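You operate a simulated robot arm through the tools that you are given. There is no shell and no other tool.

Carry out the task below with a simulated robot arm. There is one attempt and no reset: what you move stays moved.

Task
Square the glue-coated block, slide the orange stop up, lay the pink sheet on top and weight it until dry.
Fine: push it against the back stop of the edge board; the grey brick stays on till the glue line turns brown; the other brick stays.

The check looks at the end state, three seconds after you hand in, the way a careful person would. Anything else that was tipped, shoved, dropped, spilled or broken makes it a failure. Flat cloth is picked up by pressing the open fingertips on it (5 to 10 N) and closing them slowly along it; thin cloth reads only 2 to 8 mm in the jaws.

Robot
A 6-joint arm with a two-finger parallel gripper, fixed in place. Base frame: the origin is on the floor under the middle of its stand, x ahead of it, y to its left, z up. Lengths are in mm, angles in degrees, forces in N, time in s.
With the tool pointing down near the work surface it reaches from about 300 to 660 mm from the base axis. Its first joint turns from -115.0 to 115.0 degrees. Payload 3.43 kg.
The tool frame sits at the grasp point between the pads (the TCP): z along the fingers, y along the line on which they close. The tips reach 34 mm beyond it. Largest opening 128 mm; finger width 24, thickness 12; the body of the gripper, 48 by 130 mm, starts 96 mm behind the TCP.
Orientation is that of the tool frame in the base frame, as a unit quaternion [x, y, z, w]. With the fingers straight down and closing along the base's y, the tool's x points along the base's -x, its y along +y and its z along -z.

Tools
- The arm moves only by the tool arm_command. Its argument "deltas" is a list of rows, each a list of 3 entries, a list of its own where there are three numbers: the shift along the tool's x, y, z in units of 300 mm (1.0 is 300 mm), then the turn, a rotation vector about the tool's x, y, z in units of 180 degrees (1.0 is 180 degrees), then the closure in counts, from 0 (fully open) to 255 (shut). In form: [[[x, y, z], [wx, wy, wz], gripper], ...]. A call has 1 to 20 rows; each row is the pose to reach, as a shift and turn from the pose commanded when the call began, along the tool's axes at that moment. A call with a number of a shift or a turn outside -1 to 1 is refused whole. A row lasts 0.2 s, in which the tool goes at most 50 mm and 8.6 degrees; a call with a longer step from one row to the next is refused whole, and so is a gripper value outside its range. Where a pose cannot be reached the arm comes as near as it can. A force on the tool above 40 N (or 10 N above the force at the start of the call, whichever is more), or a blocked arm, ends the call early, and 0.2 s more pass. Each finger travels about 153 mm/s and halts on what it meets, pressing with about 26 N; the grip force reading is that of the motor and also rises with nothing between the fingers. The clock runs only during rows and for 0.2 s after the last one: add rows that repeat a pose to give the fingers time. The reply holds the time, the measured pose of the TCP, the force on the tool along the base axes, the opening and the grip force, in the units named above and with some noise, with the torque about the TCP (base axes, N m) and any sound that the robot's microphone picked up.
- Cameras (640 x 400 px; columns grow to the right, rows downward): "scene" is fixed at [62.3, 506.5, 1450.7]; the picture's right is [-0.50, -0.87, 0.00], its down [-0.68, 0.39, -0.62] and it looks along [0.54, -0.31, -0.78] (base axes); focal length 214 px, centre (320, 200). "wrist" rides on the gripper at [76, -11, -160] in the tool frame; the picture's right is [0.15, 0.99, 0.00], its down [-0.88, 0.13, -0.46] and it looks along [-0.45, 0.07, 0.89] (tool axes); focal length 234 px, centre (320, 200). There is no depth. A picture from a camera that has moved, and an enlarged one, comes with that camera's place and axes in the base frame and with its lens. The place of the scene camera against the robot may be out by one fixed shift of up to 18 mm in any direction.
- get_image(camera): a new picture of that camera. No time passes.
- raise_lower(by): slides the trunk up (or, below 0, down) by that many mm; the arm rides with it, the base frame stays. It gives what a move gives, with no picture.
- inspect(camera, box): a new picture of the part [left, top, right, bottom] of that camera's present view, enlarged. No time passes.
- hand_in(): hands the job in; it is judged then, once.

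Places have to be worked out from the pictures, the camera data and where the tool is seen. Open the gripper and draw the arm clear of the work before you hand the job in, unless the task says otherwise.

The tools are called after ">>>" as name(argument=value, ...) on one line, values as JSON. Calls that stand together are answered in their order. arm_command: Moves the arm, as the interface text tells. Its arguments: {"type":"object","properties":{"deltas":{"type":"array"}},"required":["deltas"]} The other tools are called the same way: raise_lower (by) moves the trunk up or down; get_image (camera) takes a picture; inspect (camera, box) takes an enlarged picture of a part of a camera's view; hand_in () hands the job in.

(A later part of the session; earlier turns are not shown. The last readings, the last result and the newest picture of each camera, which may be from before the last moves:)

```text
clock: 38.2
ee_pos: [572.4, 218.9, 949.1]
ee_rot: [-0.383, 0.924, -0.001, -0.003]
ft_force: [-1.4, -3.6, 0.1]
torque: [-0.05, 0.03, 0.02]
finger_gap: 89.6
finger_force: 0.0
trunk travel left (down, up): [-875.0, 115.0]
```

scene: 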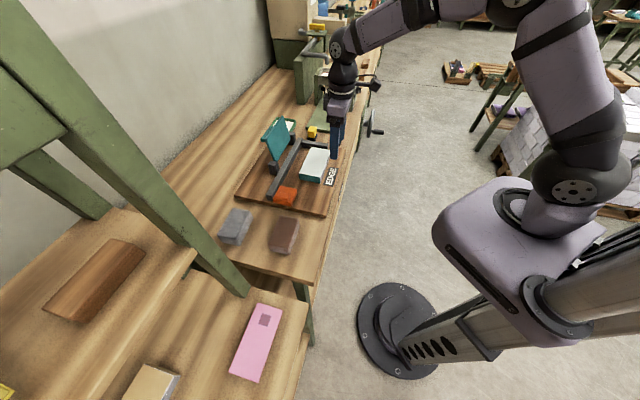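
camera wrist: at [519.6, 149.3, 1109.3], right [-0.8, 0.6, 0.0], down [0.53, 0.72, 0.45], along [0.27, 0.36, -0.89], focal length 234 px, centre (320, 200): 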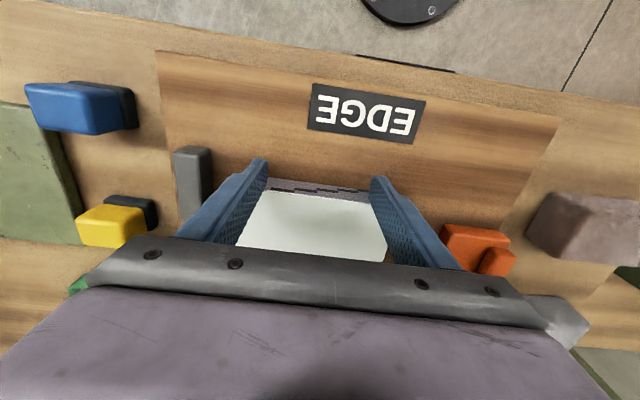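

A small reaction (~3.5 N along -n) has appeared. I add another 2 mm in half-millimetre steps to press it flush.

>>> arm_command(deltas=[[[-0.002, 0, 0], [0, 0, 0], 76], [[-0.004, 0, 0], [0, 0, 0], 76], [[-0.006, 0, 0], [0, 0, 0], 76], [[-0.006, 0, 0], [0, 0, 0], 76]])

>>> inspect(camera="scene", box=[270, 120, 330, 180])

>>> inspect(camera="wrist", box=[160, 130, 420, 270])

```text
clock: 39.2
ee_pos: [573.3, 219.4, 948.5]
ee_rot: [-0.383, 0.924, -0.001, -0.001]
ft_force: [-7.9, -10.4, 4.0]
torque: [-0.16, 0.18, 0.06]
finger_gap: 89.8
finger_force: 0.1
trunk travel left (down, up): [-875.0, 115.0]
```

```text
6.67 times, centred on (300, 150) of scene
camera zoom: at [62.3, 506.5, 1450.7], right [-0.5, -0.87, 0.0], down [-0.68, 0.39, -0.62], along [0.54, -0.31, -0.78], focal length 1430 px, centre (453, 533)
```

zoom: 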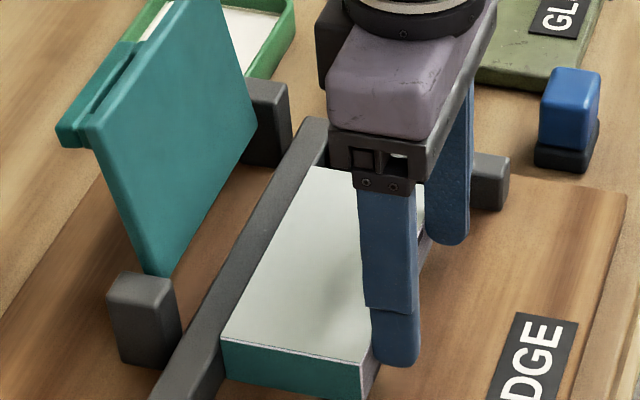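

```text
2.46 times, centred on (290, 200) of wrist
camera zoom: at [527.7, 157.9, 1109.3], right [-0.8, 0.6, 0.0], down [0.53, 0.72, 0.45], along [0.27, 0.36, -0.89], focal length 576 px, centre (394, 200)
```

zoom: 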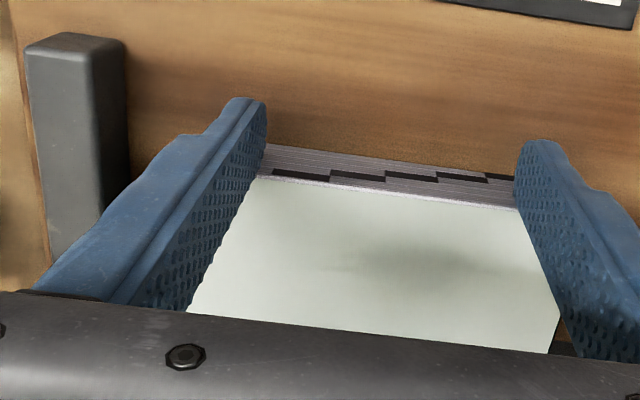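

The block is flush on the fence (13 N reaction, near face at n≈572.5). I back off 30 mm and then probe the board surface gently downward to learn its height.

>>> arm_command(deltas=[[[0.03, 0, 0], [0, 0, 0], 76], [[0.07, 0, 0], [0, 0, 0], 76], [[0.1, 0, 0], [0, 0, 0], 76], [[0.1, 0, 0], [0, 0, 0], 76]])

>>> arm_command(deltas=[[[0, 0, 0.007], [0, 0, 0], 76], [[0, 0, 0.014], [0, 0, 0], 76], [[0, 0, 0.02], [0, 0, 0], 76], [[0, 0, 0.02], [0, 0, 0], 76]])

```text
clock: 40.2
ee_pos: [552.4, 199.6, 947.7]
ee_rot: [-0.383, 0.924, -0.001, -0.002]
ft_force: [0.6, 0.4, 0.4]
torque: [0.03, -0.01, 0.03]
finger_gap: 90.0
finger_force: 0.2
trunk travel left (down, up): [-875.0, 115.0]
```

```text
clock: 41.2
ee_pos: [551.9, 200.1, 941.9]
ee_rot: [-0.383, 0.924, -0.001, -0.002]
ft_force: [-0.4, 0.8, 0.5]
torque: [-0.01, 0.01, -0.03]
finger_gap: 90.3
finger_force: 0.0
trunk travel left (down, up): [-875.0, 115.0]
```

No contact yet at TCP z≈942 (tips 908). I go on down in 1 mm steps.

>>> arm_command(deltas=[[[0, 0, 0.0033], [0, 0, 0], 76], [[0, 0, 0.0067], [0, 0, 0], 76], [[0, 0, 0.01], [0, 0, 0], 76], [[0, 0, 0.0133], [0, 0, 0], 76], [[0, 0, 0.0133], [0, 0, 0], 76]])

>>> inspect(camera="scene", box=[270, 120, 330, 180])

```text
clock: 42.4
ee_pos: [552.5, 198.1, 940.1]
ee_rot: [-0.383, 0.924, -0.001, -0.002]
ft_force: [0.7, -0.4, 0.0]
torque: [0.01, -0.01, 0.01]
finger_gap: 90.1
finger_force: 0.1
trunk travel left (down, up): [-875.0, 115.0]
```

```text
6.67 times, centred on (300, 150) of scene
camera zoom: at [62.3, 506.5, 1450.7], right [-0.5, -0.87, 0.0], down [-0.68, 0.39, -0.62], along [0.54, -0.31, -0.78], focal length 1430 px, centre (453, 533)
```

zoom: 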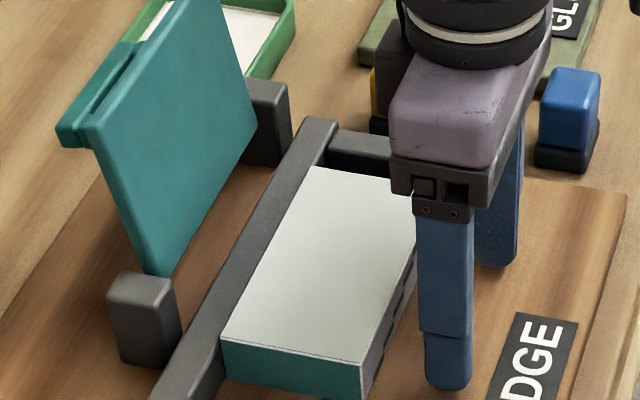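

Still free at TCP z≈939. I continue another 4 mm in small steps.

>>> arm_command(deltas=[[[0, 0, 0.0033], [0, 0, 0], 76], [[0, 0, 0.0067], [0, 0, 0], 76], [[0, 0, 0.01], [0, 0, 0], 76], [[0, 0, 0.0117], [0, 0, 0], 76], [[0, 0, 0.0117], [0, 0, 0], 76]])

```text
clock: 43.6
ee_pos: [553.2, 199.5, 935.1]
ee_rot: [-0.383, 0.924, -0.001, -0.001]
ft_force: [0.4, 1.1, -0.2]
torque: [-0.02, 0.01, 0.0]
finger_gap: 90.0
finger_force: 0.1
trunk travel left (down, up): [-875.0, 115.0]
```

Tips at ≈901 with no contact yet; another 4 mm.

>>> arm_command(deltas=[[[0, 0, 0.0033], [0, 0, 0], 76], [[0, 0, 0.0067], [0, 0, 0], 76], [[0, 0, 0.01], [0, 0, 0], 76], [[0, 0, 0.0133], [0, 0, 0], 76], [[0, 0, 0.0133], [0, 0, 0], 76]])

>>> inspect(camera="scene", box=[270, 130, 330, 190])

```text
clock: 44.8
ee_pos: [553.0, 199.9, 933.7]
ee_rot: [-0.383, 0.924, -0.001, 0.0]
ft_force: [-1.1, -0.7, 18.2]
torque: [0.52, 0.74, 0.18]
finger_gap: 90.2
finger_force: 0.3
trunk travel left (down, up): [-875.0, 115.0]
```

```text
6.67 times, centred on (300, 160) of scene
camera zoom: at [62.3, 506.5, 1450.7], right [-0.5, -0.87, 0.0], down [-0.68, 0.39, -0.62], along [0.54, -0.31, -0.78], focal length 1430 px, centre (453, 467)
```

zoom: 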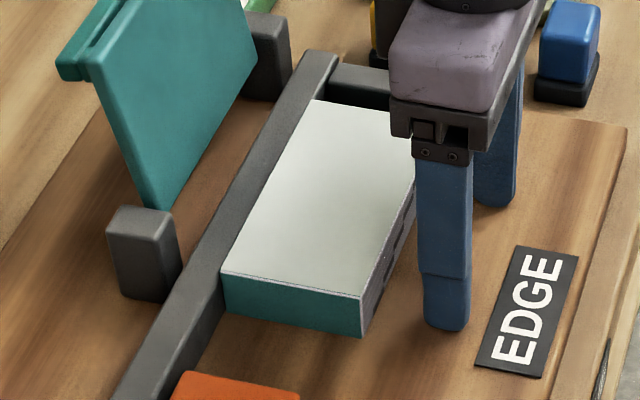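

Contact at TCP z≈934, so the board top is z≈900. I rise, retract, close the fingers, and move over to the right (+t) side of the orange stop at a safe height.

>>> arm_command(deltas=[[[0, 0, -0.05], [0, 0, 0], 76], [[0.03, 0, -0.15], [0, 0, 0], 120], [[0.08, 0, -0.27], [0, 0, 0], 180], [[0.14, 0.05, -0.33], [0, 0, 0], 255], [[0.14, 0.18, -0.33], [0, 0, 0], 255], [[0.14, 0.32, -0.33], [0, 0, 0], 255], [[0.14, 0.46, -0.33], [0, 0, 0], 255], [[0.14, 0.6, -0.33], [0, 0, 0], 255], [[0.14, 0.74, -0.33], [0, 0, 0], 255], [[0.14, 0.74, -0.33], [0, 0, 0], 255]])

>>> get_image(camera="wrist")

>>> inspect(camera="scene", box=[230, 110, 350, 230])

```text
clock: 47.0
ee_pos: [370.2, 324.5, 1030.2]
ee_rot: [-0.383, 0.924, -0.001, -0.002]
ft_force: [-0.3, 0.0, -0.9]
torque: [0.03, 0.03, 0.02]
finger_gap: 0.1
finger_force: 25.3
trunk travel left (down, up): [-875.0, 115.0]
```

```text
taken
camera wrist: at [324.0, 263.5, 1190.5], right [-0.8, 0.6, 0.0], down [0.53, 0.72, 0.45], along [0.27, 0.36, -0.89], focal length 234 px, centre (320, 200)
```

wrist: 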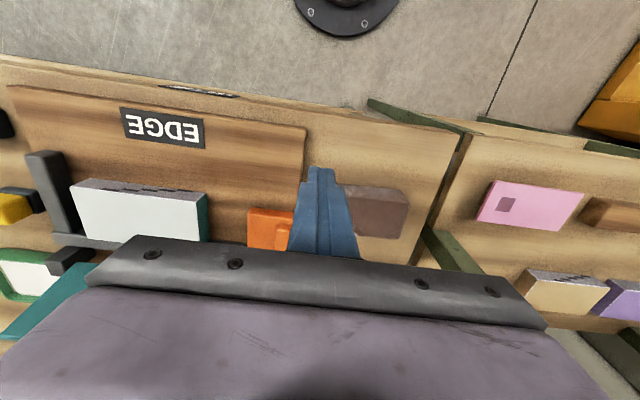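

```text
3.33 times, centred on (290, 170) of scene
camera zoom: at [62.3, 506.5, 1450.7], right [-0.5, -0.87, 0.0], down [-0.68, 0.39, -0.62], along [0.54, -0.31, -0.78], focal length 715 px, centre (420, 300)
```

zoom: 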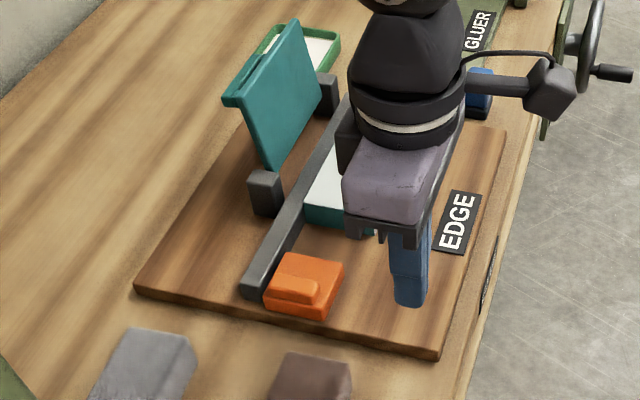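

I inspect the orange stop closer from here before descending beside it.

>>> inspect(camera="wrist", box=[180, 150, 420, 280])

>>> inspect(camera="scene", box=[260, 170, 320, 230])

```text
2.67 times, centred on (300, 215) of wrist
camera zoom: at [324.0, 263.5, 1190.5], right [-0.8, 0.6, 0.0], down [0.53, 0.72, 0.45], along [0.27, 0.36, -0.89], focal length 624 px, centre (373, 160)
```

zoom: 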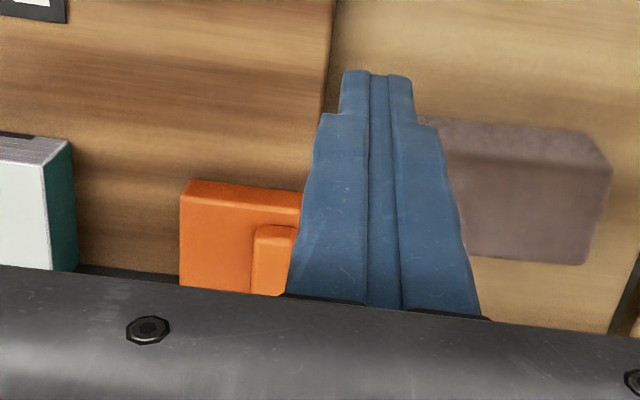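

```text
6.67 times, centred on (290, 200) of scene
camera zoom: at [62.3, 506.5, 1450.7], right [-0.5, -0.87, 0.0], down [-0.68, 0.39, -0.62], along [0.54, -0.31, -0.78], focal length 1430 px, centre (520, 200)
```

zoom: 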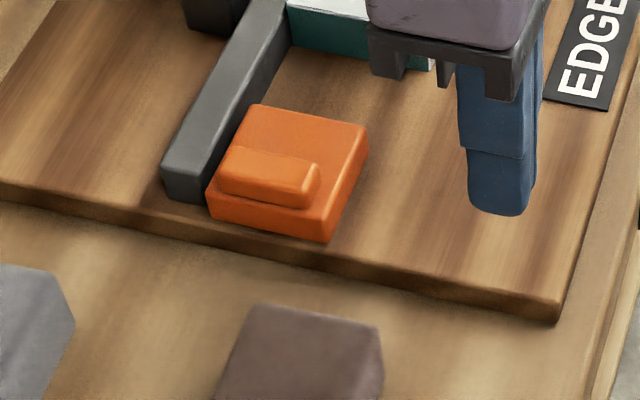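

Orange stop: n≈589–651 against the fence, t≈-115 to -55, about 17 mm tall plus lug. I move to n≈610, t≈-28 above the bench strip beside the board, then descend to tips ≈906.

>>> arm_command(deltas=[[[-0.1, 0.014, 0], [0, 0, 0], 255], [[-0.2, 0.014, 0], [0, 0, 0], 255], [[-0.3, 0.014, 0], [0, 0, 0], 255], [[-0.397, 0.014, 0], [0, 0, 0], 255], [[-0.397, 0.014, 0.08], [0, 0, 0], 255], [[-0.397, 0.014, 0.16], [0, 0, 0], 255], [[-0.397, 0.014, 0.2], [0, 0, 0], 255], [[-0.397, 0.014, 0.2], [0, 0, 0], 255]])

>>> inspect(camera="scene", box=[240, 160, 320, 240])

>>> get_image(camera="wrist")

```text
clock: 48.8
ee_pos: [447.5, 415.3, 968.8]
ee_rot: [-0.382, 0.924, -0.001, -0.001]
ft_force: [-0.1, 0.8, 0.0]
torque: [0.02, 0.03, 0.0]
finger_gap: 0.0
finger_force: 26.4
trunk travel left (down, up): [-875.0, 115.0]
```

```text
5.00 times, centred on (280, 200) of scene
camera zoom: at [62.3, 506.5, 1450.7], right [-0.5, -0.87, 0.0], down [-0.68, 0.39, -0.62], along [0.54, -0.31, -0.78], focal length 1072 px, centre (520, 200)
```

zoom: 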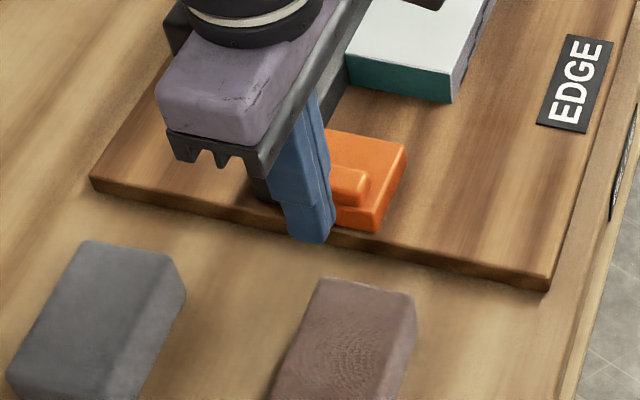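

```text
taken
camera wrist: at [402.5, 353.0, 1129.1], right [-0.8, 0.6, 0.0], down [0.53, 0.72, 0.45], along [0.27, 0.36, -0.89], focal length 234 px, centre (320, 200)
```

wrist: 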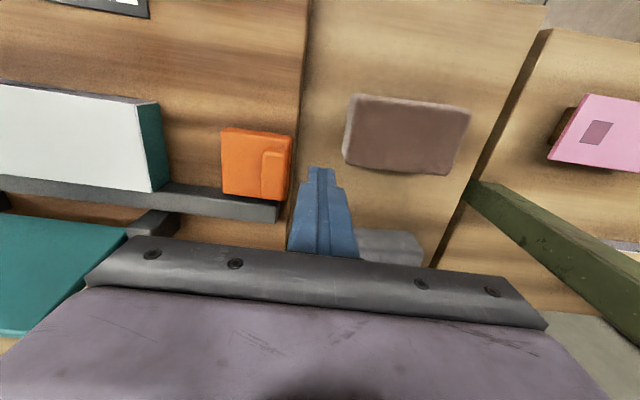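

The closed fingers are clear, 17 mm to the right of the orange stop (right edge t≈-52). I descend to tips ≈906 and begin pushing slowly in -t.

>>> arm_command(deltas=[[[0, 0, 0.05], [0, 0, 0], 255], [[0, 0, 0.095], [0, 0, 0], 255], [[0, -0.03, 0.095], [0, 0, 0], 255], [[0, -0.05, 0.095], [0, 0, 0], 255], [[0, -0.065, 0.095], [0, 0, 0], 255], [[0, -0.08, 0.095], [0, 0, 0], 255], [[0, -0.095, 0.095], [0, 0, 0], 255], [[0, -0.11, 0.095], [0, 0, 0], 255], [[0, -0.11, 0.095], [0, 0, 0], 255]])

>>> inspect(camera="scene", box=[250, 140, 330, 220])

>>> get_image(camera="wrist")

```text
clock: 50.8
ee_pos: [471.5, 392.0, 941.6]
ee_rot: [-0.383, 0.924, -0.002, -0.002]
ft_force: [-2.0, 1.7, -3.8]
torque: [0.09, 0.07, -0.02]
finger_gap: 0.0
finger_force: 26.6
trunk travel left (down, up): [-875.0, 115.0]
```

```text
5.00 times, centred on (290, 180) of scene
camera zoom: at [62.3, 506.5, 1450.7], right [-0.5, -0.87, 0.0], down [-0.68, 0.39, -0.62], along [0.54, -0.31, -0.78], focal length 1072 px, centre (470, 300)
```

zoom: 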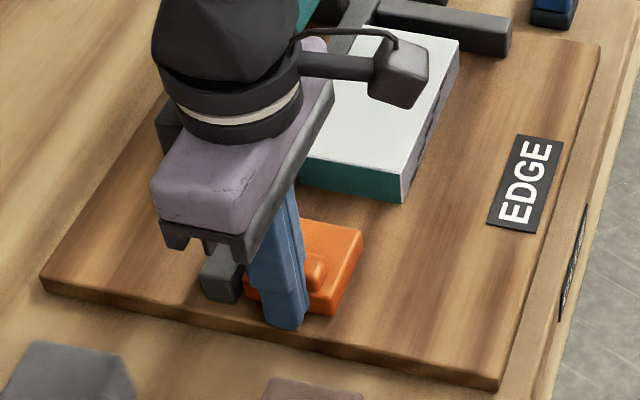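

```text
taken
camera wrist: at [426.0, 330.7, 1102.1], right [-0.8, 0.6, 0.0], down [0.53, 0.72, 0.45], along [0.27, 0.36, -0.89], focal length 234 px, centre (320, 200)
```

wrist: 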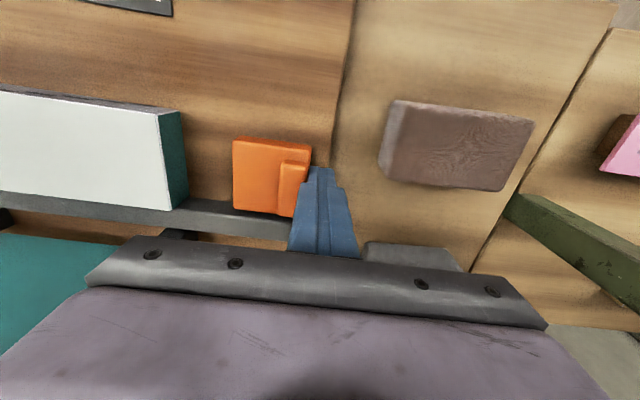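

The stop slides with ~2.6 N friction, without visible rotation. I continue pushing 42 mm at ~20 mm/s.

>>> arm_command(deltas=[[[0, -0.014, 0], [0, 0, 0], 255], [[0, -0.028, 0], [0, 0, 0], 255], [[0, -0.042, 0], [0, 0, 0], 255], [[0, -0.056, 0], [0, 0, 0], 255], [[0, -0.07, 0], [0, 0, 0], 255], [[0, -0.084, 0], [0, 0, 0], 255], [[0, -0.098, 0], [0, 0, 0], 255], [[0, -0.112, 0], [0, 0, 0], 255], [[0, -0.126, 0], [0, 0, 0], 255], [[0, -0.14, 0], [0, 0, 0], 255], [[0, -0.14, 0], [0, 0, 0], 255]])

>>> inspect(camera="scene", box=[250, 140, 330, 220])

>>> get_image(camera="wrist")

```text
clock: 53.2
ee_pos: [502.6, 361.8, 942.0]
ee_rot: [-0.382, 0.924, -0.001, -0.002]
ft_force: [-0.9, 2.2, -0.7]
torque: [0.13, 0.03, 0.02]
finger_gap: 0.1
finger_force: 26.2
trunk travel left (down, up): [-875.0, 115.0]
```

```text
5.00 times, centred on (290, 180) of scene
camera zoom: at [62.3, 506.5, 1450.7], right [-0.5, -0.87, 0.0], down [-0.68, 0.39, -0.62], along [0.54, -0.31, -0.78], focal length 1072 px, centre (470, 300)
```

zoom: 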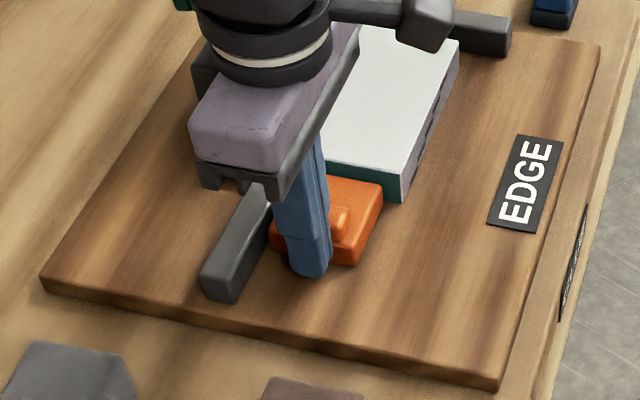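

```text
taken
camera wrist: at [456.8, 299.5, 1102.5], right [-0.8, 0.6, 0.0], down [0.53, 0.72, 0.45], along [0.27, 0.36, -0.89], focal length 234 px, centre (320, 200)
```

wrist: 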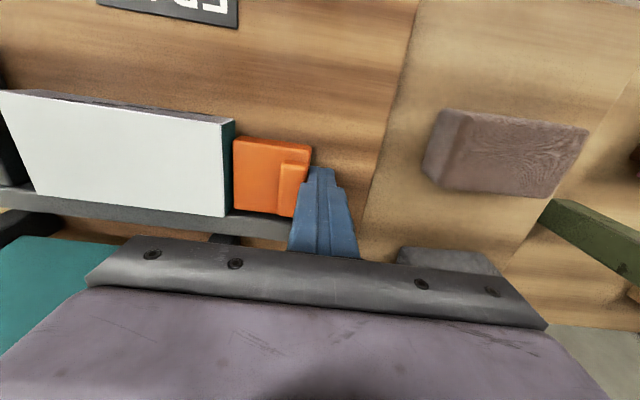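

The orange face is nearly at the block. I go on in 2 mm steps, now moving block and stop together toward the back stop.

>>> arm_command(deltas=[[[0, -0.007, 0], [0, 0, 0], 255], [[0, -0.014, 0], [0, 0, 0], 255], [[0, -0.021, 0], [0, 0, 0], 255], [[0, -0.028, 0], [0, 0, 0], 255], [[0, -0.035, 0], [0, 0, 0], 255], [[0, -0.042, 0], [0, 0, 0], 255], [[0, -0.049, 0], [0, 0, 0], 255], [[0, -0.056, 0], [0, 0, 0], 255], [[0, -0.056, 0], [0, 0, 0], 255]])

>>> get_image(camera="wrist")

>>> inspect(camera="scene", box=[260, 120, 340, 200])

```text
clock: 55.2
ee_pos: [512.7, 348.5, 940.9]
ee_rot: [-0.383, 0.924, -0.002, -0.001]
ft_force: [-1.5, 3.1, 2.5]
torque: [0.11, 0.02, 0.07]
finger_gap: 0.0
finger_force: 25.9
trunk travel left (down, up): [-875.0, 115.0]
```

```text
taken
camera wrist: at [467.8, 287.2, 1101.4], right [-0.8, 0.6, 0.0], down [0.53, 0.72, 0.45], along [0.27, 0.36, -0.89], focal length 234 px, centre (320, 200)
```

wrist: 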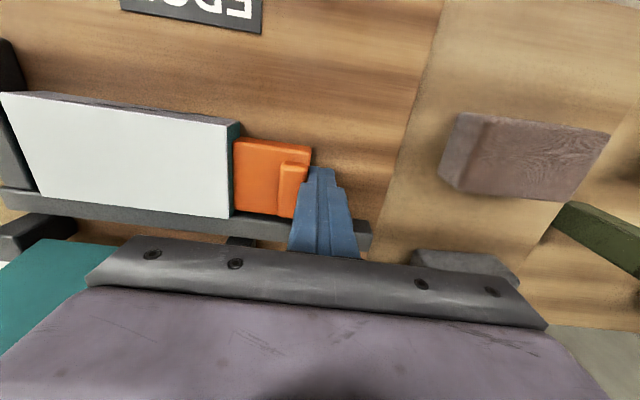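

```text
5.00 times, centred on (300, 160) of scene
camera zoom: at [62.3, 506.5, 1450.7], right [-0.5, -0.87, 0.0], down [-0.68, 0.39, -0.62], along [0.54, -0.31, -0.78], focal length 1072 px, centre (420, 400)
```

zoom: 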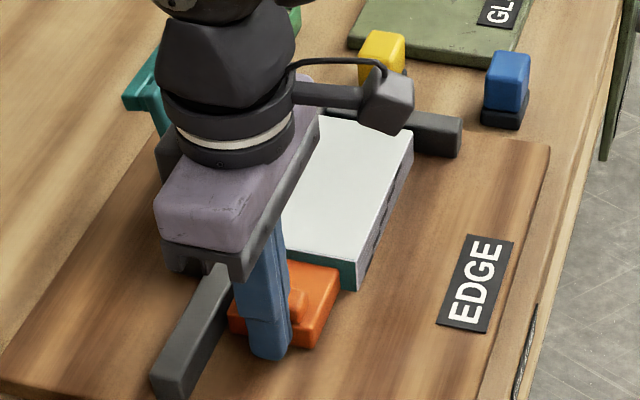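

Block and stop move together with ~3 N. I continue in 1.2 mm steps until the back stop is felt.

>>> arm_command(deltas=[[[0, -0.004, 0], [0, 0, 0], 255], [[0, -0.008, 0], [0, 0, 0], 255], [[0, -0.012, 0], [0, 0, 0], 255], [[0, -0.016, 0], [0, 0, 0], 255], [[0, -0.02, 0], [0, 0, 0], 255], [[0, -0.024, 0], [0, 0, 0], 255], [[0, -0.024, 0], [0, 0, 0], 255]])

>>> inspect(camera="wrist", box=[0, 70, 340, 270])

```text
clock: 56.8
ee_pos: [517.5, 344.4, 941.1]
ee_rot: [-0.382, 0.924, -0.002, -0.001]
ft_force: [-2.2, 4.3, -2.9]
torque: [0.1, 0.04, 0.02]
finger_gap: 0.1
finger_force: 25.7
trunk travel left (down, up): [-875.0, 115.0]
```

```text
1.88 times, centred on (170, 170) of wrist
camera zoom: at [472.4, 283.0, 1101.3], right [-0.8, 0.6, 0.0], down [0.53, 0.72, 0.45], along [0.27, 0.36, -0.89], focal length 441 px, centre (602, 256)
```

zoom: 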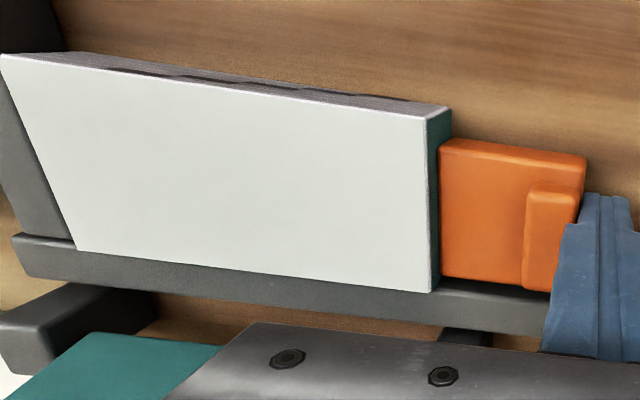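

Force is slowly rising (≈4.6 N). A few more 1 mm steps.

>>> arm_command(deltas=[[[0, -0.0033, 0], [0, 0, 0], 255], [[0, -0.0067, 0], [0, 0, 0], 255], [[0, -0.01, 0], [0, 0, 0], 255], [[0, -0.0133, 0], [0, 0, 0], 255], [[0, -0.0133, 0], [0, 0, 0], 255]])

>>> inspect(camera="scene", box=[270, 110, 340, 180])

```text
clock: 58.0
ee_pos: [521.1, 341.8, 942.2]
ee_rot: [-0.383, 0.924, -0.001, -0.001]
ft_force: [-3.6, 3.1, -4.0]
torque: [0.15, 0.13, -0.01]
finger_gap: 0.2
finger_force: 26.1
trunk travel left (down, up): [-875.0, 115.0]
```

```text
5.71 times, centred on (305, 145) of scene
camera zoom: at [62.3, 506.5, 1450.7], right [-0.5, -0.87, 0.0], down [-0.68, 0.39, -0.62], along [0.54, -0.31, -0.78], focal length 1226 px, centre (406, 514)
```

zoom: 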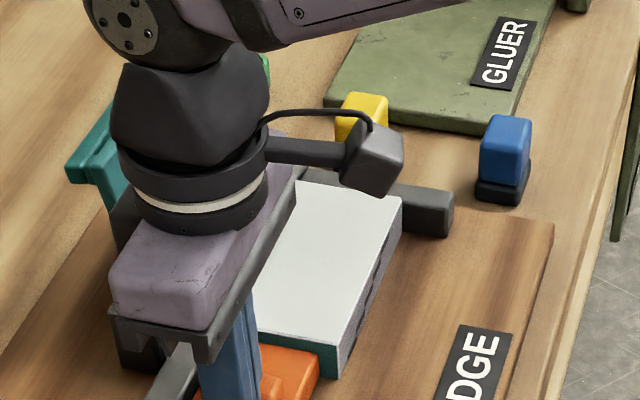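

Still ~4.7 N at t≈-127. I continue 1 mm at a time, looking for a clear rise.

>>> arm_command(deltas=[[[0, -0.0033, 0], [0, 0, 0], 255], [[0, -0.0067, 0], [0, 0, 0], 255], [[0, -0.01, 0], [0, 0, 0], 255], [[0, -0.01, 0], [0, 0, 0], 255]])

```text
clock: 59.0
ee_pos: [522.2, 340.3, 941.2]
ee_rot: [-0.383, 0.924, -0.001, -0.002]
ft_force: [-7.9, 7.7, -3.4]
torque: [0.2, 0.25, 0.0]
finger_gap: 0.0
finger_force: 25.7
trunk travel left (down, up): [-875.0, 115.0]
```

Force jumped to 11 N: the block has met the back stop. One more millimetre to seat everything firmly, then check.

>>> arm_command(deltas=[[[0, -0.002, 0], [0, 0, 0], 255], [[0, -0.004, 0], [0, 0, 0], 255], [[0, -0.004, 0], [0, 0, 0], 255]])

>>> inspect(camera="wrist", box=[0, 70, 340, 270])

```text
clock: 59.8
ee_pos: [521.9, 340.6, 941.7]
ee_rot: [-0.382, 0.924, -0.002, -0.003]
ft_force: [-14.5, 10.4, -1.1]
torque: [0.27, 0.4, -0.04]
finger_gap: 0.0
finger_force: 26.3
trunk travel left (down, up): [-875.0, 115.0]
```

```text
1.88 times, centred on (170, 170) of wrist
camera zoom: at [476.8, 279.4, 1102.2], right [-0.8, 0.6, 0.0], down [0.53, 0.72, 0.45], along [0.27, 0.36, -0.89], focal length 441 px, centre (602, 256)
```

zoom: 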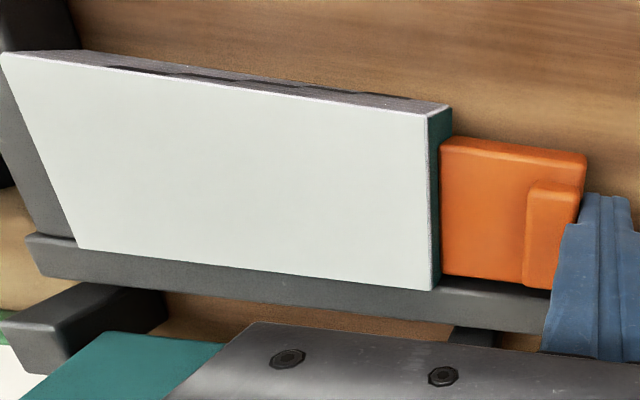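

Block is seated (17.6 N). I release: back off in +t, rise, open to 90 mm and go to the block's near side to re-square it against the fence.

>>> arm_command(deltas=[[[0, 0.03, 0], [0, 0, 0], 255], [[0, 0.07, 0], [0, 0, 0], 255], [[0, 0.1, 0], [0, 0, 0], 255], [[0, 0.1, -0.1], [0, 0, 0], 255], [[0.05, 0.1, -0.2], [0, 0, 0], 255], [[0.15, 0.1, -0.3], [0, 0, 0], 255], [[0.28, 0.1, -0.33], [0, 0, 0], 200], [[0.4, 0.05, -0.33], [0, 0, 0], 150], [[0.43, -0.08, -0.33], [0, 0, 0], 100], [[0.43, -0.2, -0.33], [0, 0, 0], 76], [[0.43, -0.32, -0.33], [0, 0, 0], 76], [[0.43, -0.44, -0.33], [0, 0, 0], 76], [[0.43, -0.49, -0.33], [0, 0, 0], 76], [[0.43, -0.49, -0.33], [0, 0, 0], 76]])

>>> get_image(camera="wrist")

>>> inspect(camera="scene", box=[250, 110, 350, 210])

```text
clock: 62.8
ee_pos: [538.2, 143.4, 1038.9]
ee_rot: [-0.383, 0.924, 0.0, -0.003]
ft_force: [-0.1, -0.3, -0.6]
torque: [-0.03, -0.01, 0.06]
finger_gap: 90.0
finger_force: 0.0
trunk travel left (down, up): [-875.0, 115.0]
```

```text
taken
camera wrist: at [492.8, 81.9, 1199.5], right [-0.8, 0.6, 0.0], down [0.53, 0.72, 0.45], along [0.27, 0.36, -0.89], focal length 234 px, centre (320, 200)
```

wrist: 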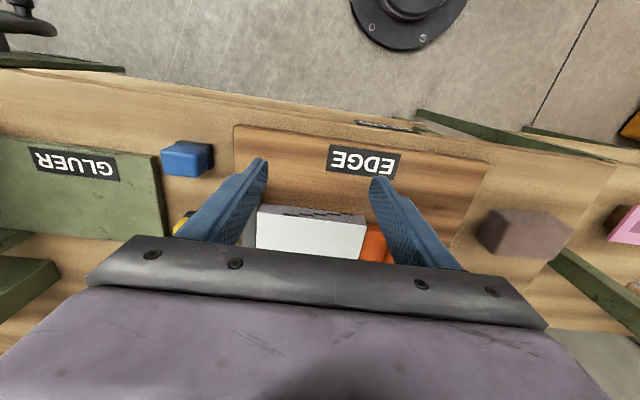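

```text
4.00 times, centred on (300, 160) of scene
camera zoom: at [62.3, 506.5, 1450.7], right [-0.5, -0.87, 0.0], down [-0.68, 0.39, -0.62], along [0.54, -0.31, -0.78], focal length 858 px, centre (400, 360)
```

zoom: 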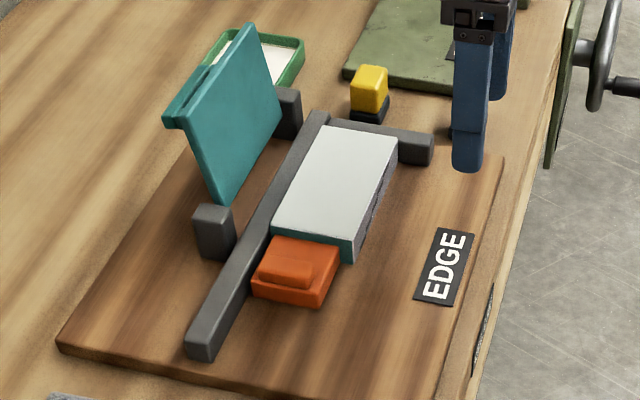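

It looks square now. I descend in front of the block (t≈-272) and push +n again to be sure it is flush on the fence.

>>> arm_command(deltas=[[[0, 0.02, 0.1], [0, 0, 0], 76], [[0, 0.024, 0.2], [0, 0, 0], 76], [[0, 0.024, 0.28], [0, 0, 0], 76], [[0, 0.024, 0.313], [0, 0, 0], 76], [[-0.06, 0.024, 0.313], [0, 0, 0], 76], [[-0.12, 0.024, 0.313], [0, 0, 0], 76], [[-0.17, 0.024, 0.313], [0, 0, 0], 76], [[-0.2, 0.024, 0.313], [0, 0, 0], 76], [[-0.22, 0.024, 0.313], [0, 0, 0], 76], [[-0.235, 0.024, 0.313], [0, 0, 0], 76], [[-0.245, 0.024, 0.313], [0, 0, 0], 76], [[-0.245, 0.024, 0.313], [0, 0, 0], 76]])

```text
clock: 65.4
ee_pos: [582.7, 199.1, 947.9]
ee_rot: [-0.382, 0.924, -0.001, -0.002]
ft_force: [0.4, 0.1, -0.5]
torque: [-0.02, -0.01, -0.01]
finger_gap: 89.7
finger_force: 0.1
trunk travel left (down, up): [-875.0, 115.0]
```

No contact yet at n≈553. I go on in 1 mm steps up to the fence contact.

>>> arm_command(deltas=[[[-0.0067, 0, 0], [0, 0, 0], 76], [[-0.0133, 0, 0], [0, 0, 0], 76], [[-0.018, 0, 0], [0, 0, 0], 76], [[-0.021, 0, 0], [0, 0, 0], 76], [[-0.024, 0, 0], [0, 0, 0], 76], [[-0.024, 0, 0], [0, 0, 0], 76]])

```text
clock: 66.8
ee_pos: [587.9, 204.7, 946.6]
ee_rot: [-0.382, 0.924, -0.001, -0.003]
ft_force: [-3.2, -4.7, -1.0]
torque: [-0.12, 0.01, 0.06]
finger_gap: 89.6
finger_force: 0.2
trunk travel left (down, up): [-875.0, 115.0]
```

Contact at the same n as before (560.5), so it stayed on the fence. One more millimetre to press flush.

>>> arm_command(deltas=[[[-0.002, 0, 0], [0, 0, 0], 76], [[-0.004, 0, 0], [0, 0, 0], 76], [[-0.005, 0, 0], [0, 0, 0], 76], [[-0.005, 0, 0], [0, 0, 0], 76]])

>>> inspect(camera="scene", box=[265, 120, 335, 190])

>>> get_image(camera="wrist")

```text
clock: 67.8
ee_pos: [587.8, 204.4, 947.0]
ee_rot: [-0.383, 0.924, -0.001, -0.004]
ft_force: [-11.9, -6.8, -3.8]
torque: [-0.19, 0.41, 0.04]
finger_gap: 89.7
finger_force: 0.0
trunk travel left (down, up): [-875.0, 115.0]
```

```text
5.71 times, centred on (300, 155) of scene
camera zoom: at [62.3, 506.5, 1450.7], right [-0.5, -0.87, 0.0], down [-0.68, 0.39, -0.62], along [0.54, -0.31, -0.78], focal length 1226 px, centre (434, 457)
```

zoom: 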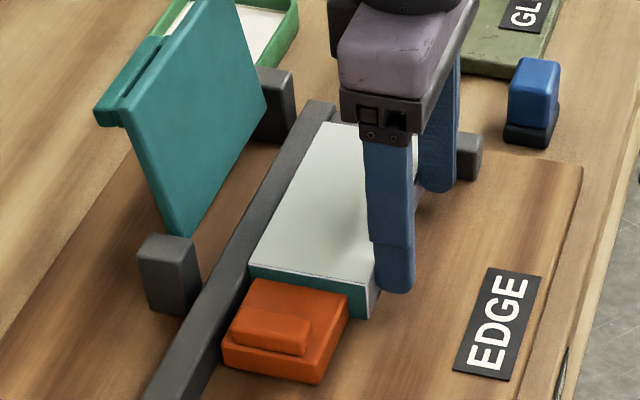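

```text
taken
camera wrist: at [543.0, 143.2, 1107.8], right [-0.8, 0.6, 0.0], down [0.53, 0.72, 0.45], along [0.27, 0.36, -0.89], focal length 234 px, centre (320, 200)
```

wrist: 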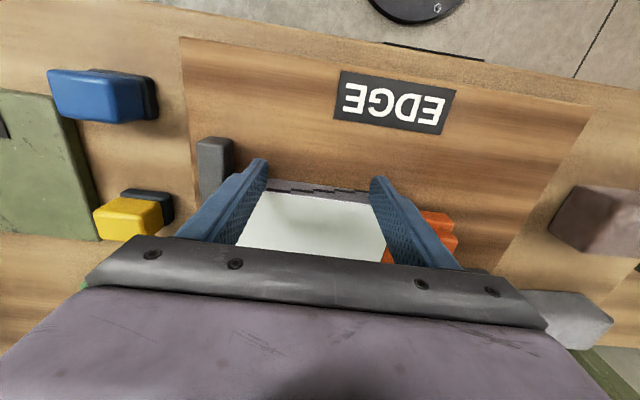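

Block is firmly square (13 N on the fence, orange stop flush). Now I retreat from the block and travel at small radius to the pink sheet to study it and the green post closely.

>>> arm_command(deltas=[[[0.06, 0, 0], [0, 0, 0], 76], [[0.14, 0, 0], [0, 0, 0], 76], [[0.24, 0, -0.08], [0, 0, 0], 60], [[0.34, 0, -0.2], [0, 0, 0], 30], [[0.4, 0.1, -0.32], [0, 0, 0], 0], [[0.44, 0.24, -0.38], [0, 0, 0], 0], [[0.44, 0.38, -0.38], [0, 0, 0], 0], [[0.44, 0.52, -0.38], [0, 0, 0], 0], [[0.44, 0.66, -0.38], [0, 0, 0], 0], [[0.44, 0.8, -0.38], [0, 0, 0], 0], [[0.44, 0.94, -0.38], [0, 0, 0], 0], [[0.44, 1.0, -0.38], [0, 0, 0], 0], [[0.44, 1.0, -0.38], [0, 0, 0], 0]])

>>> arm_command(deltas=[[[0, 0.14, 0], [0, 0, 0], 0], [[0, 0.28, 0], [0, 0, 0], 0], [[0, 0.42, 0], [0, 0, 0], 0], [[0, 0.56, 0], [0, 0, 0], 0], [[0, 0.7, 0], [0, 0, 0], 0], [[0, 0.7, 0], [0, 0, 0], 0]])

>>> get_image(camera="wrist")

>>> get_image(camera="scene")

```text
refused: row 5 steps farther than a row can; nothing moved
```

```text
clock: 69.2
ee_pos: [444.4, 357.4, 949.5]
ee_rot: [-0.383, 0.924, 0.0, 0.002]
ft_force: [-1.3, 0.6, 0.6]
torque: [0.04, 0.02, -0.02]
finger_gap: 127.6
finger_force: 0.0
trunk travel left (down, up): [-875.0, 115.0]
```

```text
taken
camera wrist: at [398.2, 294.9, 1109.2], right [-0.8, 0.59, 0.0], down [0.53, 0.71, 0.46], along [0.27, 0.37, -0.89], focal length 234 px, centre (320, 200)
```

wrist: 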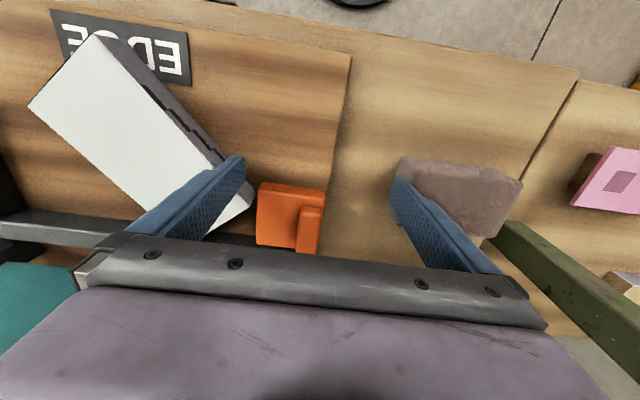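

```text
taken
```

scene: 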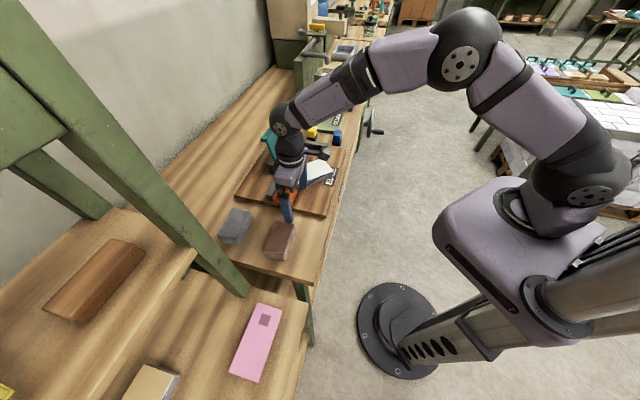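

My first call was refused, and the follow-up sideways move ran from the pressed position, dragging the block askew and moving the orange stop. I stop and look carefully at what was disturbed, especially the brown brick.

>>> inspect(camera="scene", box=[200, 180, 320, 300])

>>> inspect(camera="scene", box=[230, 110, 350, 230])

>>> inspect(camera="wrist", box=[340, 110, 560, 290])

>>> inspect(camera="wrist", box=[20, 10, 340, 260])

```text
3.33 times, centred on (260, 240) of scene
camera zoom: at [62.3, 506.5, 1450.7], right [-0.5, -0.87, 0.0], down [-0.68, 0.39, -0.62], along [0.54, -0.31, -0.78], focal length 715 px, centre (520, 67)
```

zoom: 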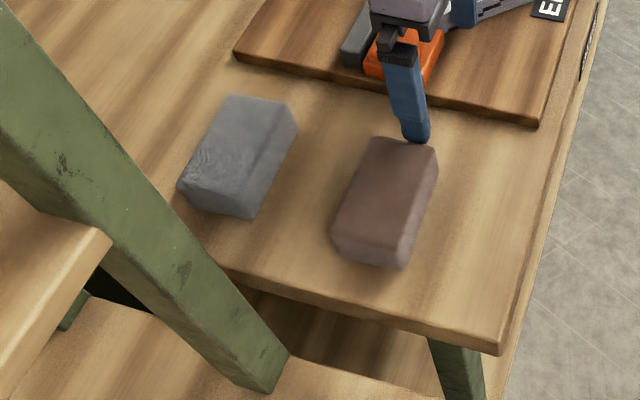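

```text
3.33 times, centred on (290, 170) of scene
camera zoom: at [62.3, 506.5, 1450.7], right [-0.5, -0.87, 0.0], down [-0.68, 0.39, -0.62], along [0.54, -0.31, -0.78], focal length 715 px, centre (420, 300)
```

zoom: 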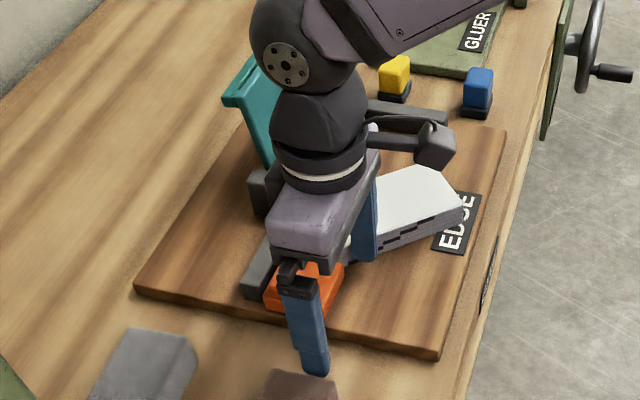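

```text
2.22 times, centred on (450, 200) of wrist
camera zoom: at [398.2, 294.9, 1109.2], right [-0.8, 0.59, 0.0], down [0.53, 0.71, 0.46], along [0.27, 0.37, -0.89], focal length 520 px, centre (31, 200)
```

zoom: 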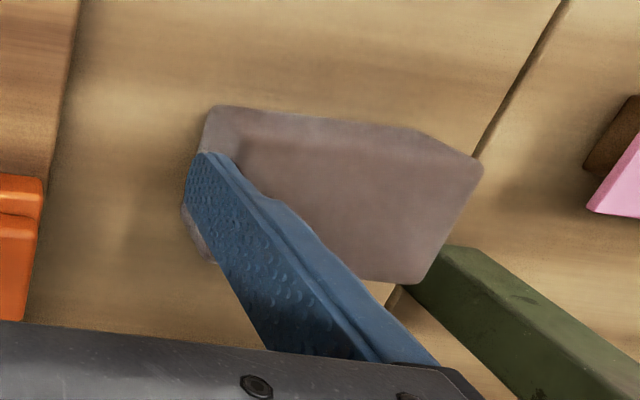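

```text
1.60 times, centred on (180, 135) of wrist
camera zoom: at [398.2, 294.9, 1109.2], right [-0.8, 0.59, 0.0], down [0.53, 0.71, 0.46], along [0.27, 0.37, -0.89], focal length 375 px, centre (544, 304)
```

zoom: 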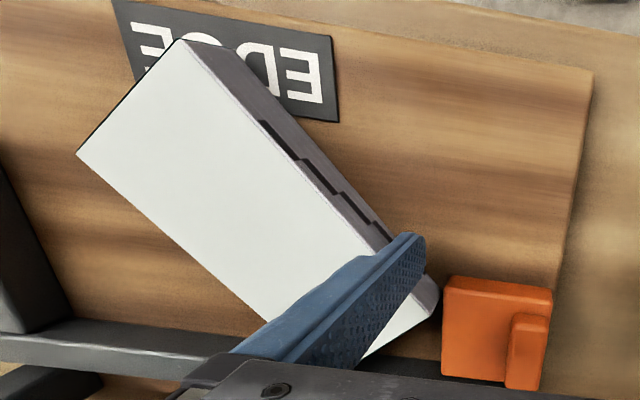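

Damage so far: the block is turned ~42°, the orange stop is back near its old place, and the brown brick was pushed roughly 15 mm in +t. All this can be set right. First I lift straight up, clear of everything — one call only.

>>> arm_command(deltas=[[[0, -0.005, 0], [0, 0, 0], 0], [[0, -0.005, -0.05], [0, 0, 0], 0], [[0, -0.005, -0.15], [0, 0, 0], 0], [[0, -0.005, -0.3], [0, 0, 0], 0], [[0, -0.005, -0.35], [0, 0, 0], 0], [[0, -0.005, -0.35], [0, 0, 0], 0]])

```text
clock: 70.6
ee_pos: [444.5, 354.8, 1053.4]
ee_rot: [-0.383, 0.924, -0.001, -0.001]
ft_force: [0.7, 0.3, -0.2]
torque: [-0.04, 0.01, 0.0]
finger_gap: 128.1
finger_force: 0.0
trunk travel left (down, up): [-875.0, 115.0]
```

I go back to the exact earlier viewing pose (n=470, t=49, z=1047) to compare the brown brick with the picture taken before it moved.

>>> arm_command(deltas=[[[0.08, 0.09, 0.005], [0, 0, 0], 0], [[0.16, 0.19, 0.01], [0, 0, 0], 0], [[0.24, 0.28, 0.015], [0, 0, 0], 0], [[0.3167, 0.375, 0.02], [0, 0, 0], 0], [[0.3167, 0.375, 0.02], [0, 0, 0], 0]])

>>> inspect(camera="wrist", box=[190, 110, 410, 270])

>>> inspect(camera="scene", box=[240, 160, 320, 240])

>>> inspect(camera="scene", box=[200, 180, 320, 300])

>>> get_image(camera="scene")

```text
clock: 71.8
ee_pos: [295.9, 368.7, 1041.2]
ee_rot: [-0.383, 0.924, -0.001, -0.002]
ft_force: [0.4, 0.4, -0.3]
torque: [-0.01, -0.01, 0.0]
finger_gap: 127.9
finger_force: 0.0
trunk travel left (down, up): [-875.0, 115.0]
```

```text
2.50 times, centred on (300, 190) of wrist
camera zoom: at [250.4, 305.8, 1202.3], right [-0.8, 0.6, 0.0], down [0.53, 0.72, 0.45], along [0.27, 0.36, -0.89], focal length 585 px, centre (370, 225)
```

zoom: 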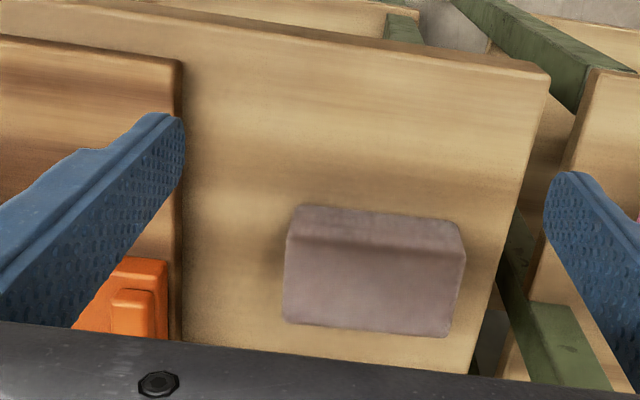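

```text
5.00 times, centred on (280, 200) of scene
camera zoom: at [62.3, 506.5, 1450.7], right [-0.5, -0.87, 0.0], down [-0.68, 0.39, -0.62], along [0.54, -0.31, -0.78], focal length 1072 px, centre (520, 200)
```

zoom: 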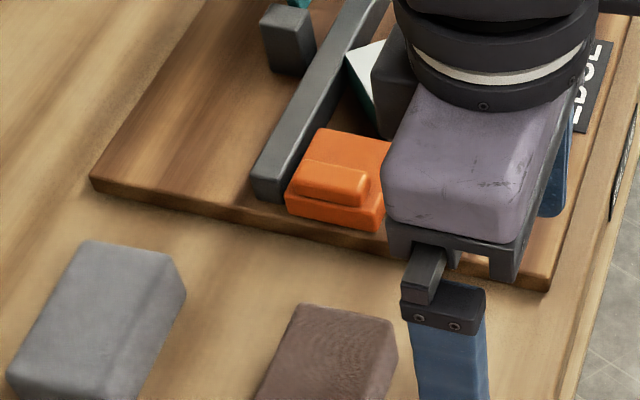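

```text
3.33 times, centred on (260, 240) of scene
camera zoom: at [62.3, 506.5, 1450.7], right [-0.5, -0.87, 0.0], down [-0.68, 0.39, -0.62], along [0.54, -0.31, -0.78], focal length 715 px, centre (520, 67)
```

zoom: 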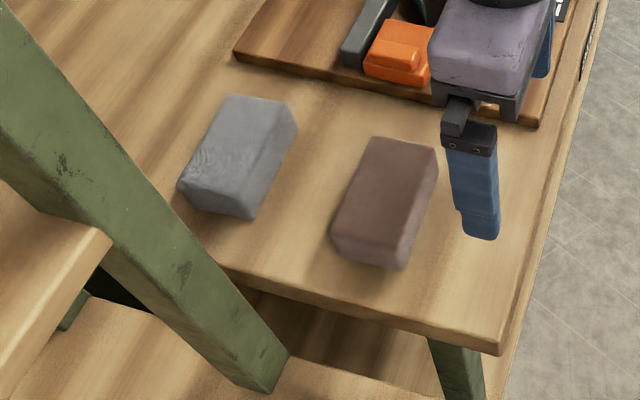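

```text
taken
```

scene: 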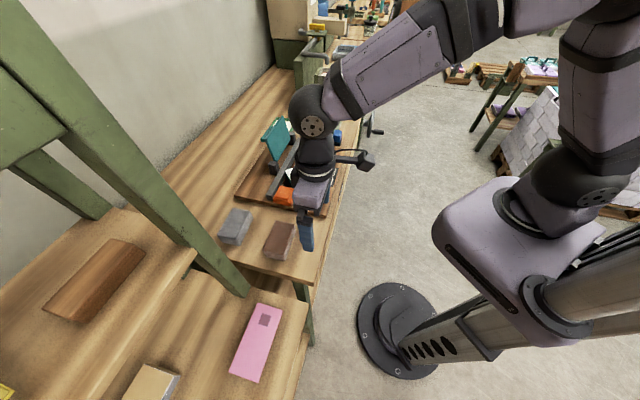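

Comparing with the pre-incident pictures: the brown brick moved about +21 mm in t and +6.5 mm in n, hardly turned, and everything else (grey brick, flap, sheet) is untouched. I'll put it back by gripping it across its 59 mm width; first I turn the tool by -92° and hover above its centre.

>>> arm_command(deltas=[[[-0.03, 0.005, 0], [0, 0, -0.043], 0], [[-0.06, 0.01, 0], [0, 0, -0.086], 0], [[-0.09, 0.015, 0], [0, 0, -0.129], 0], [[-0.12, 0.02, 0], [0, 0, -0.172], 0], [[-0.15, 0.025, 0], [0, 0, -0.215], 0], [[-0.18, 0.03, 0], [0, 0, -0.258], 0], [[-0.21, 0.035, 0], [0, 0, -0.301], 0], [[-0.24, 0.04, 0], [0, 0, -0.344], 0], [[-0.27, 0.045, 0], [0, 0, -0.387], 0], [[-0.3, 0.05, 0], [0, 0, -0.43], 0], [[-0.33, 0.055, 0], [0, 0, -0.473], 0], [[-0.352, 0.06, 0], [0, 0, -0.512], 0], [[-0.352, 0.06, 0], [0, 0, -0.512], 0]])

>>> get_image(camera="wrist")

>>> get_image(camera="scene")

```text
clock: 74.6
ee_pos: [356.4, 453.4, 1045.5]
ee_rot: [0.931, -0.364, -0.002, 0.002]
ft_force: [0.2, 0.5, 0.9]
torque: [0.03, -0.04, 0.02]
finger_gap: 127.7
finger_force: 0.1
trunk travel left (down, up): [-875.0, 115.0]
```

```text
taken
camera wrist: at [420.9, 410.4, 1206.1], right [-0.56, -0.83, 0.0], down [-0.73, 0.5, 0.46], along [-0.38, 0.25, -0.89], focal length 234 px, centre (320, 200)
```

wrist: 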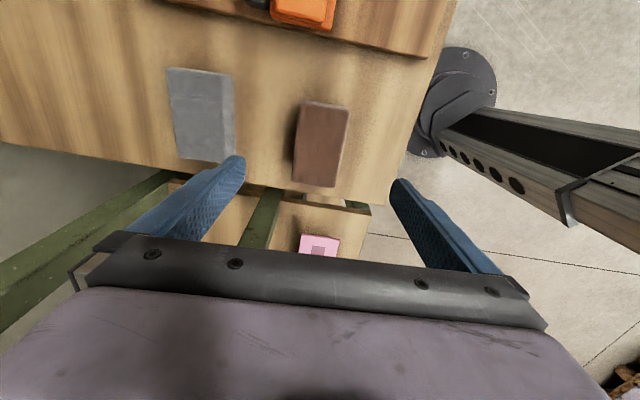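

```text
taken
```

scene: 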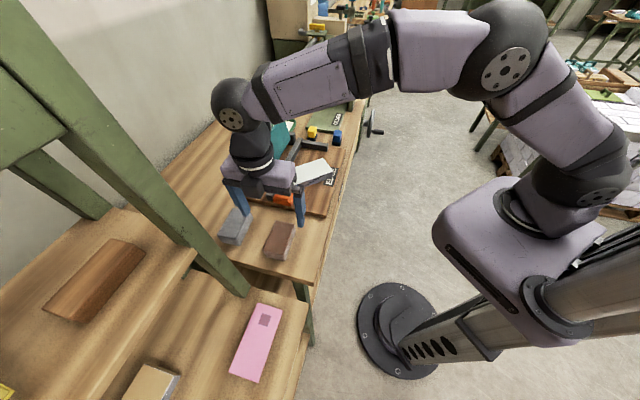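

Brick is centred between the open fingers (brick centre ≈ n 573, t 66.5; TCP n 572.6, t 68.6). I descend straight to tips ≈ 897 and check before closing.

>>> arm_command(deltas=[[[0, 0, 0.1], [0, 0, 0], 30], [[0, 0, 0.2], [0, 0, 0], 50], [[0, 0, 0.29], [0, 0, 0], 70], [[0, 0, 0.34], [0, 0, 0], 76], [[0, 0, 0.36], [0, 0, 0], 76], [[0, 0, 0.38], [0, 0, 0], 76], [[0, 0, 0.38], [0, 0, 0], 76]])

>>> get_image(camera="wrist")

>>> inspect(camera="scene", box=[220, 190, 320, 290])

```text
clock: 76.2
ee_pos: [356.2, 452.9, 930.8]
ee_rot: [0.931, -0.365, 0.0, 0.002]
ft_force: [0.2, -0.7, -0.4]
torque: [-0.01, 0.02, 0.01]
finger_gap: 89.9
finger_force: 0.1
trunk travel left (down, up): [-875.0, 115.0]
```

```text
taken
camera wrist: at [420.1, 410.3, 1091.0], right [-0.57, -0.82, 0.0], down [-0.73, 0.5, 0.46], along [-0.38, 0.25, -0.89], focal length 234 px, centre (320, 200)
```

wrist: 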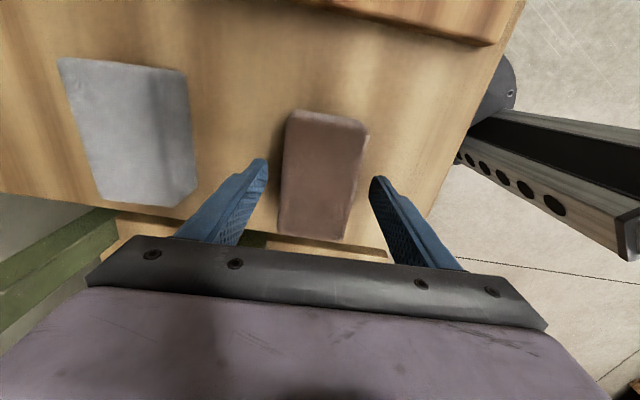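

```text
4.00 times, centred on (270, 240) of scene
camera zoom: at [62.3, 506.5, 1450.7], right [-0.5, -0.87, 0.0], down [-0.68, 0.39, -0.62], along [0.54, -0.31, -0.78], focal length 858 px, centre (520, 40)
```

zoom: 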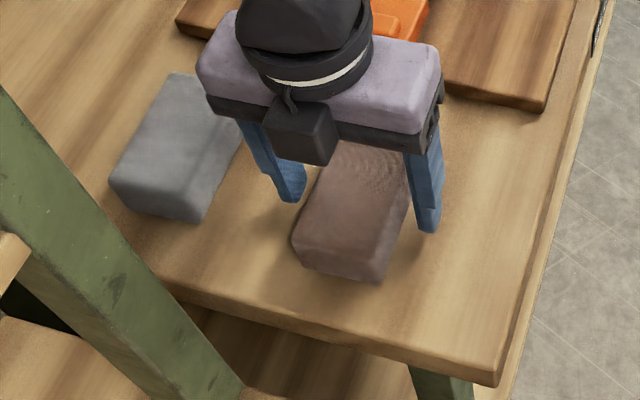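

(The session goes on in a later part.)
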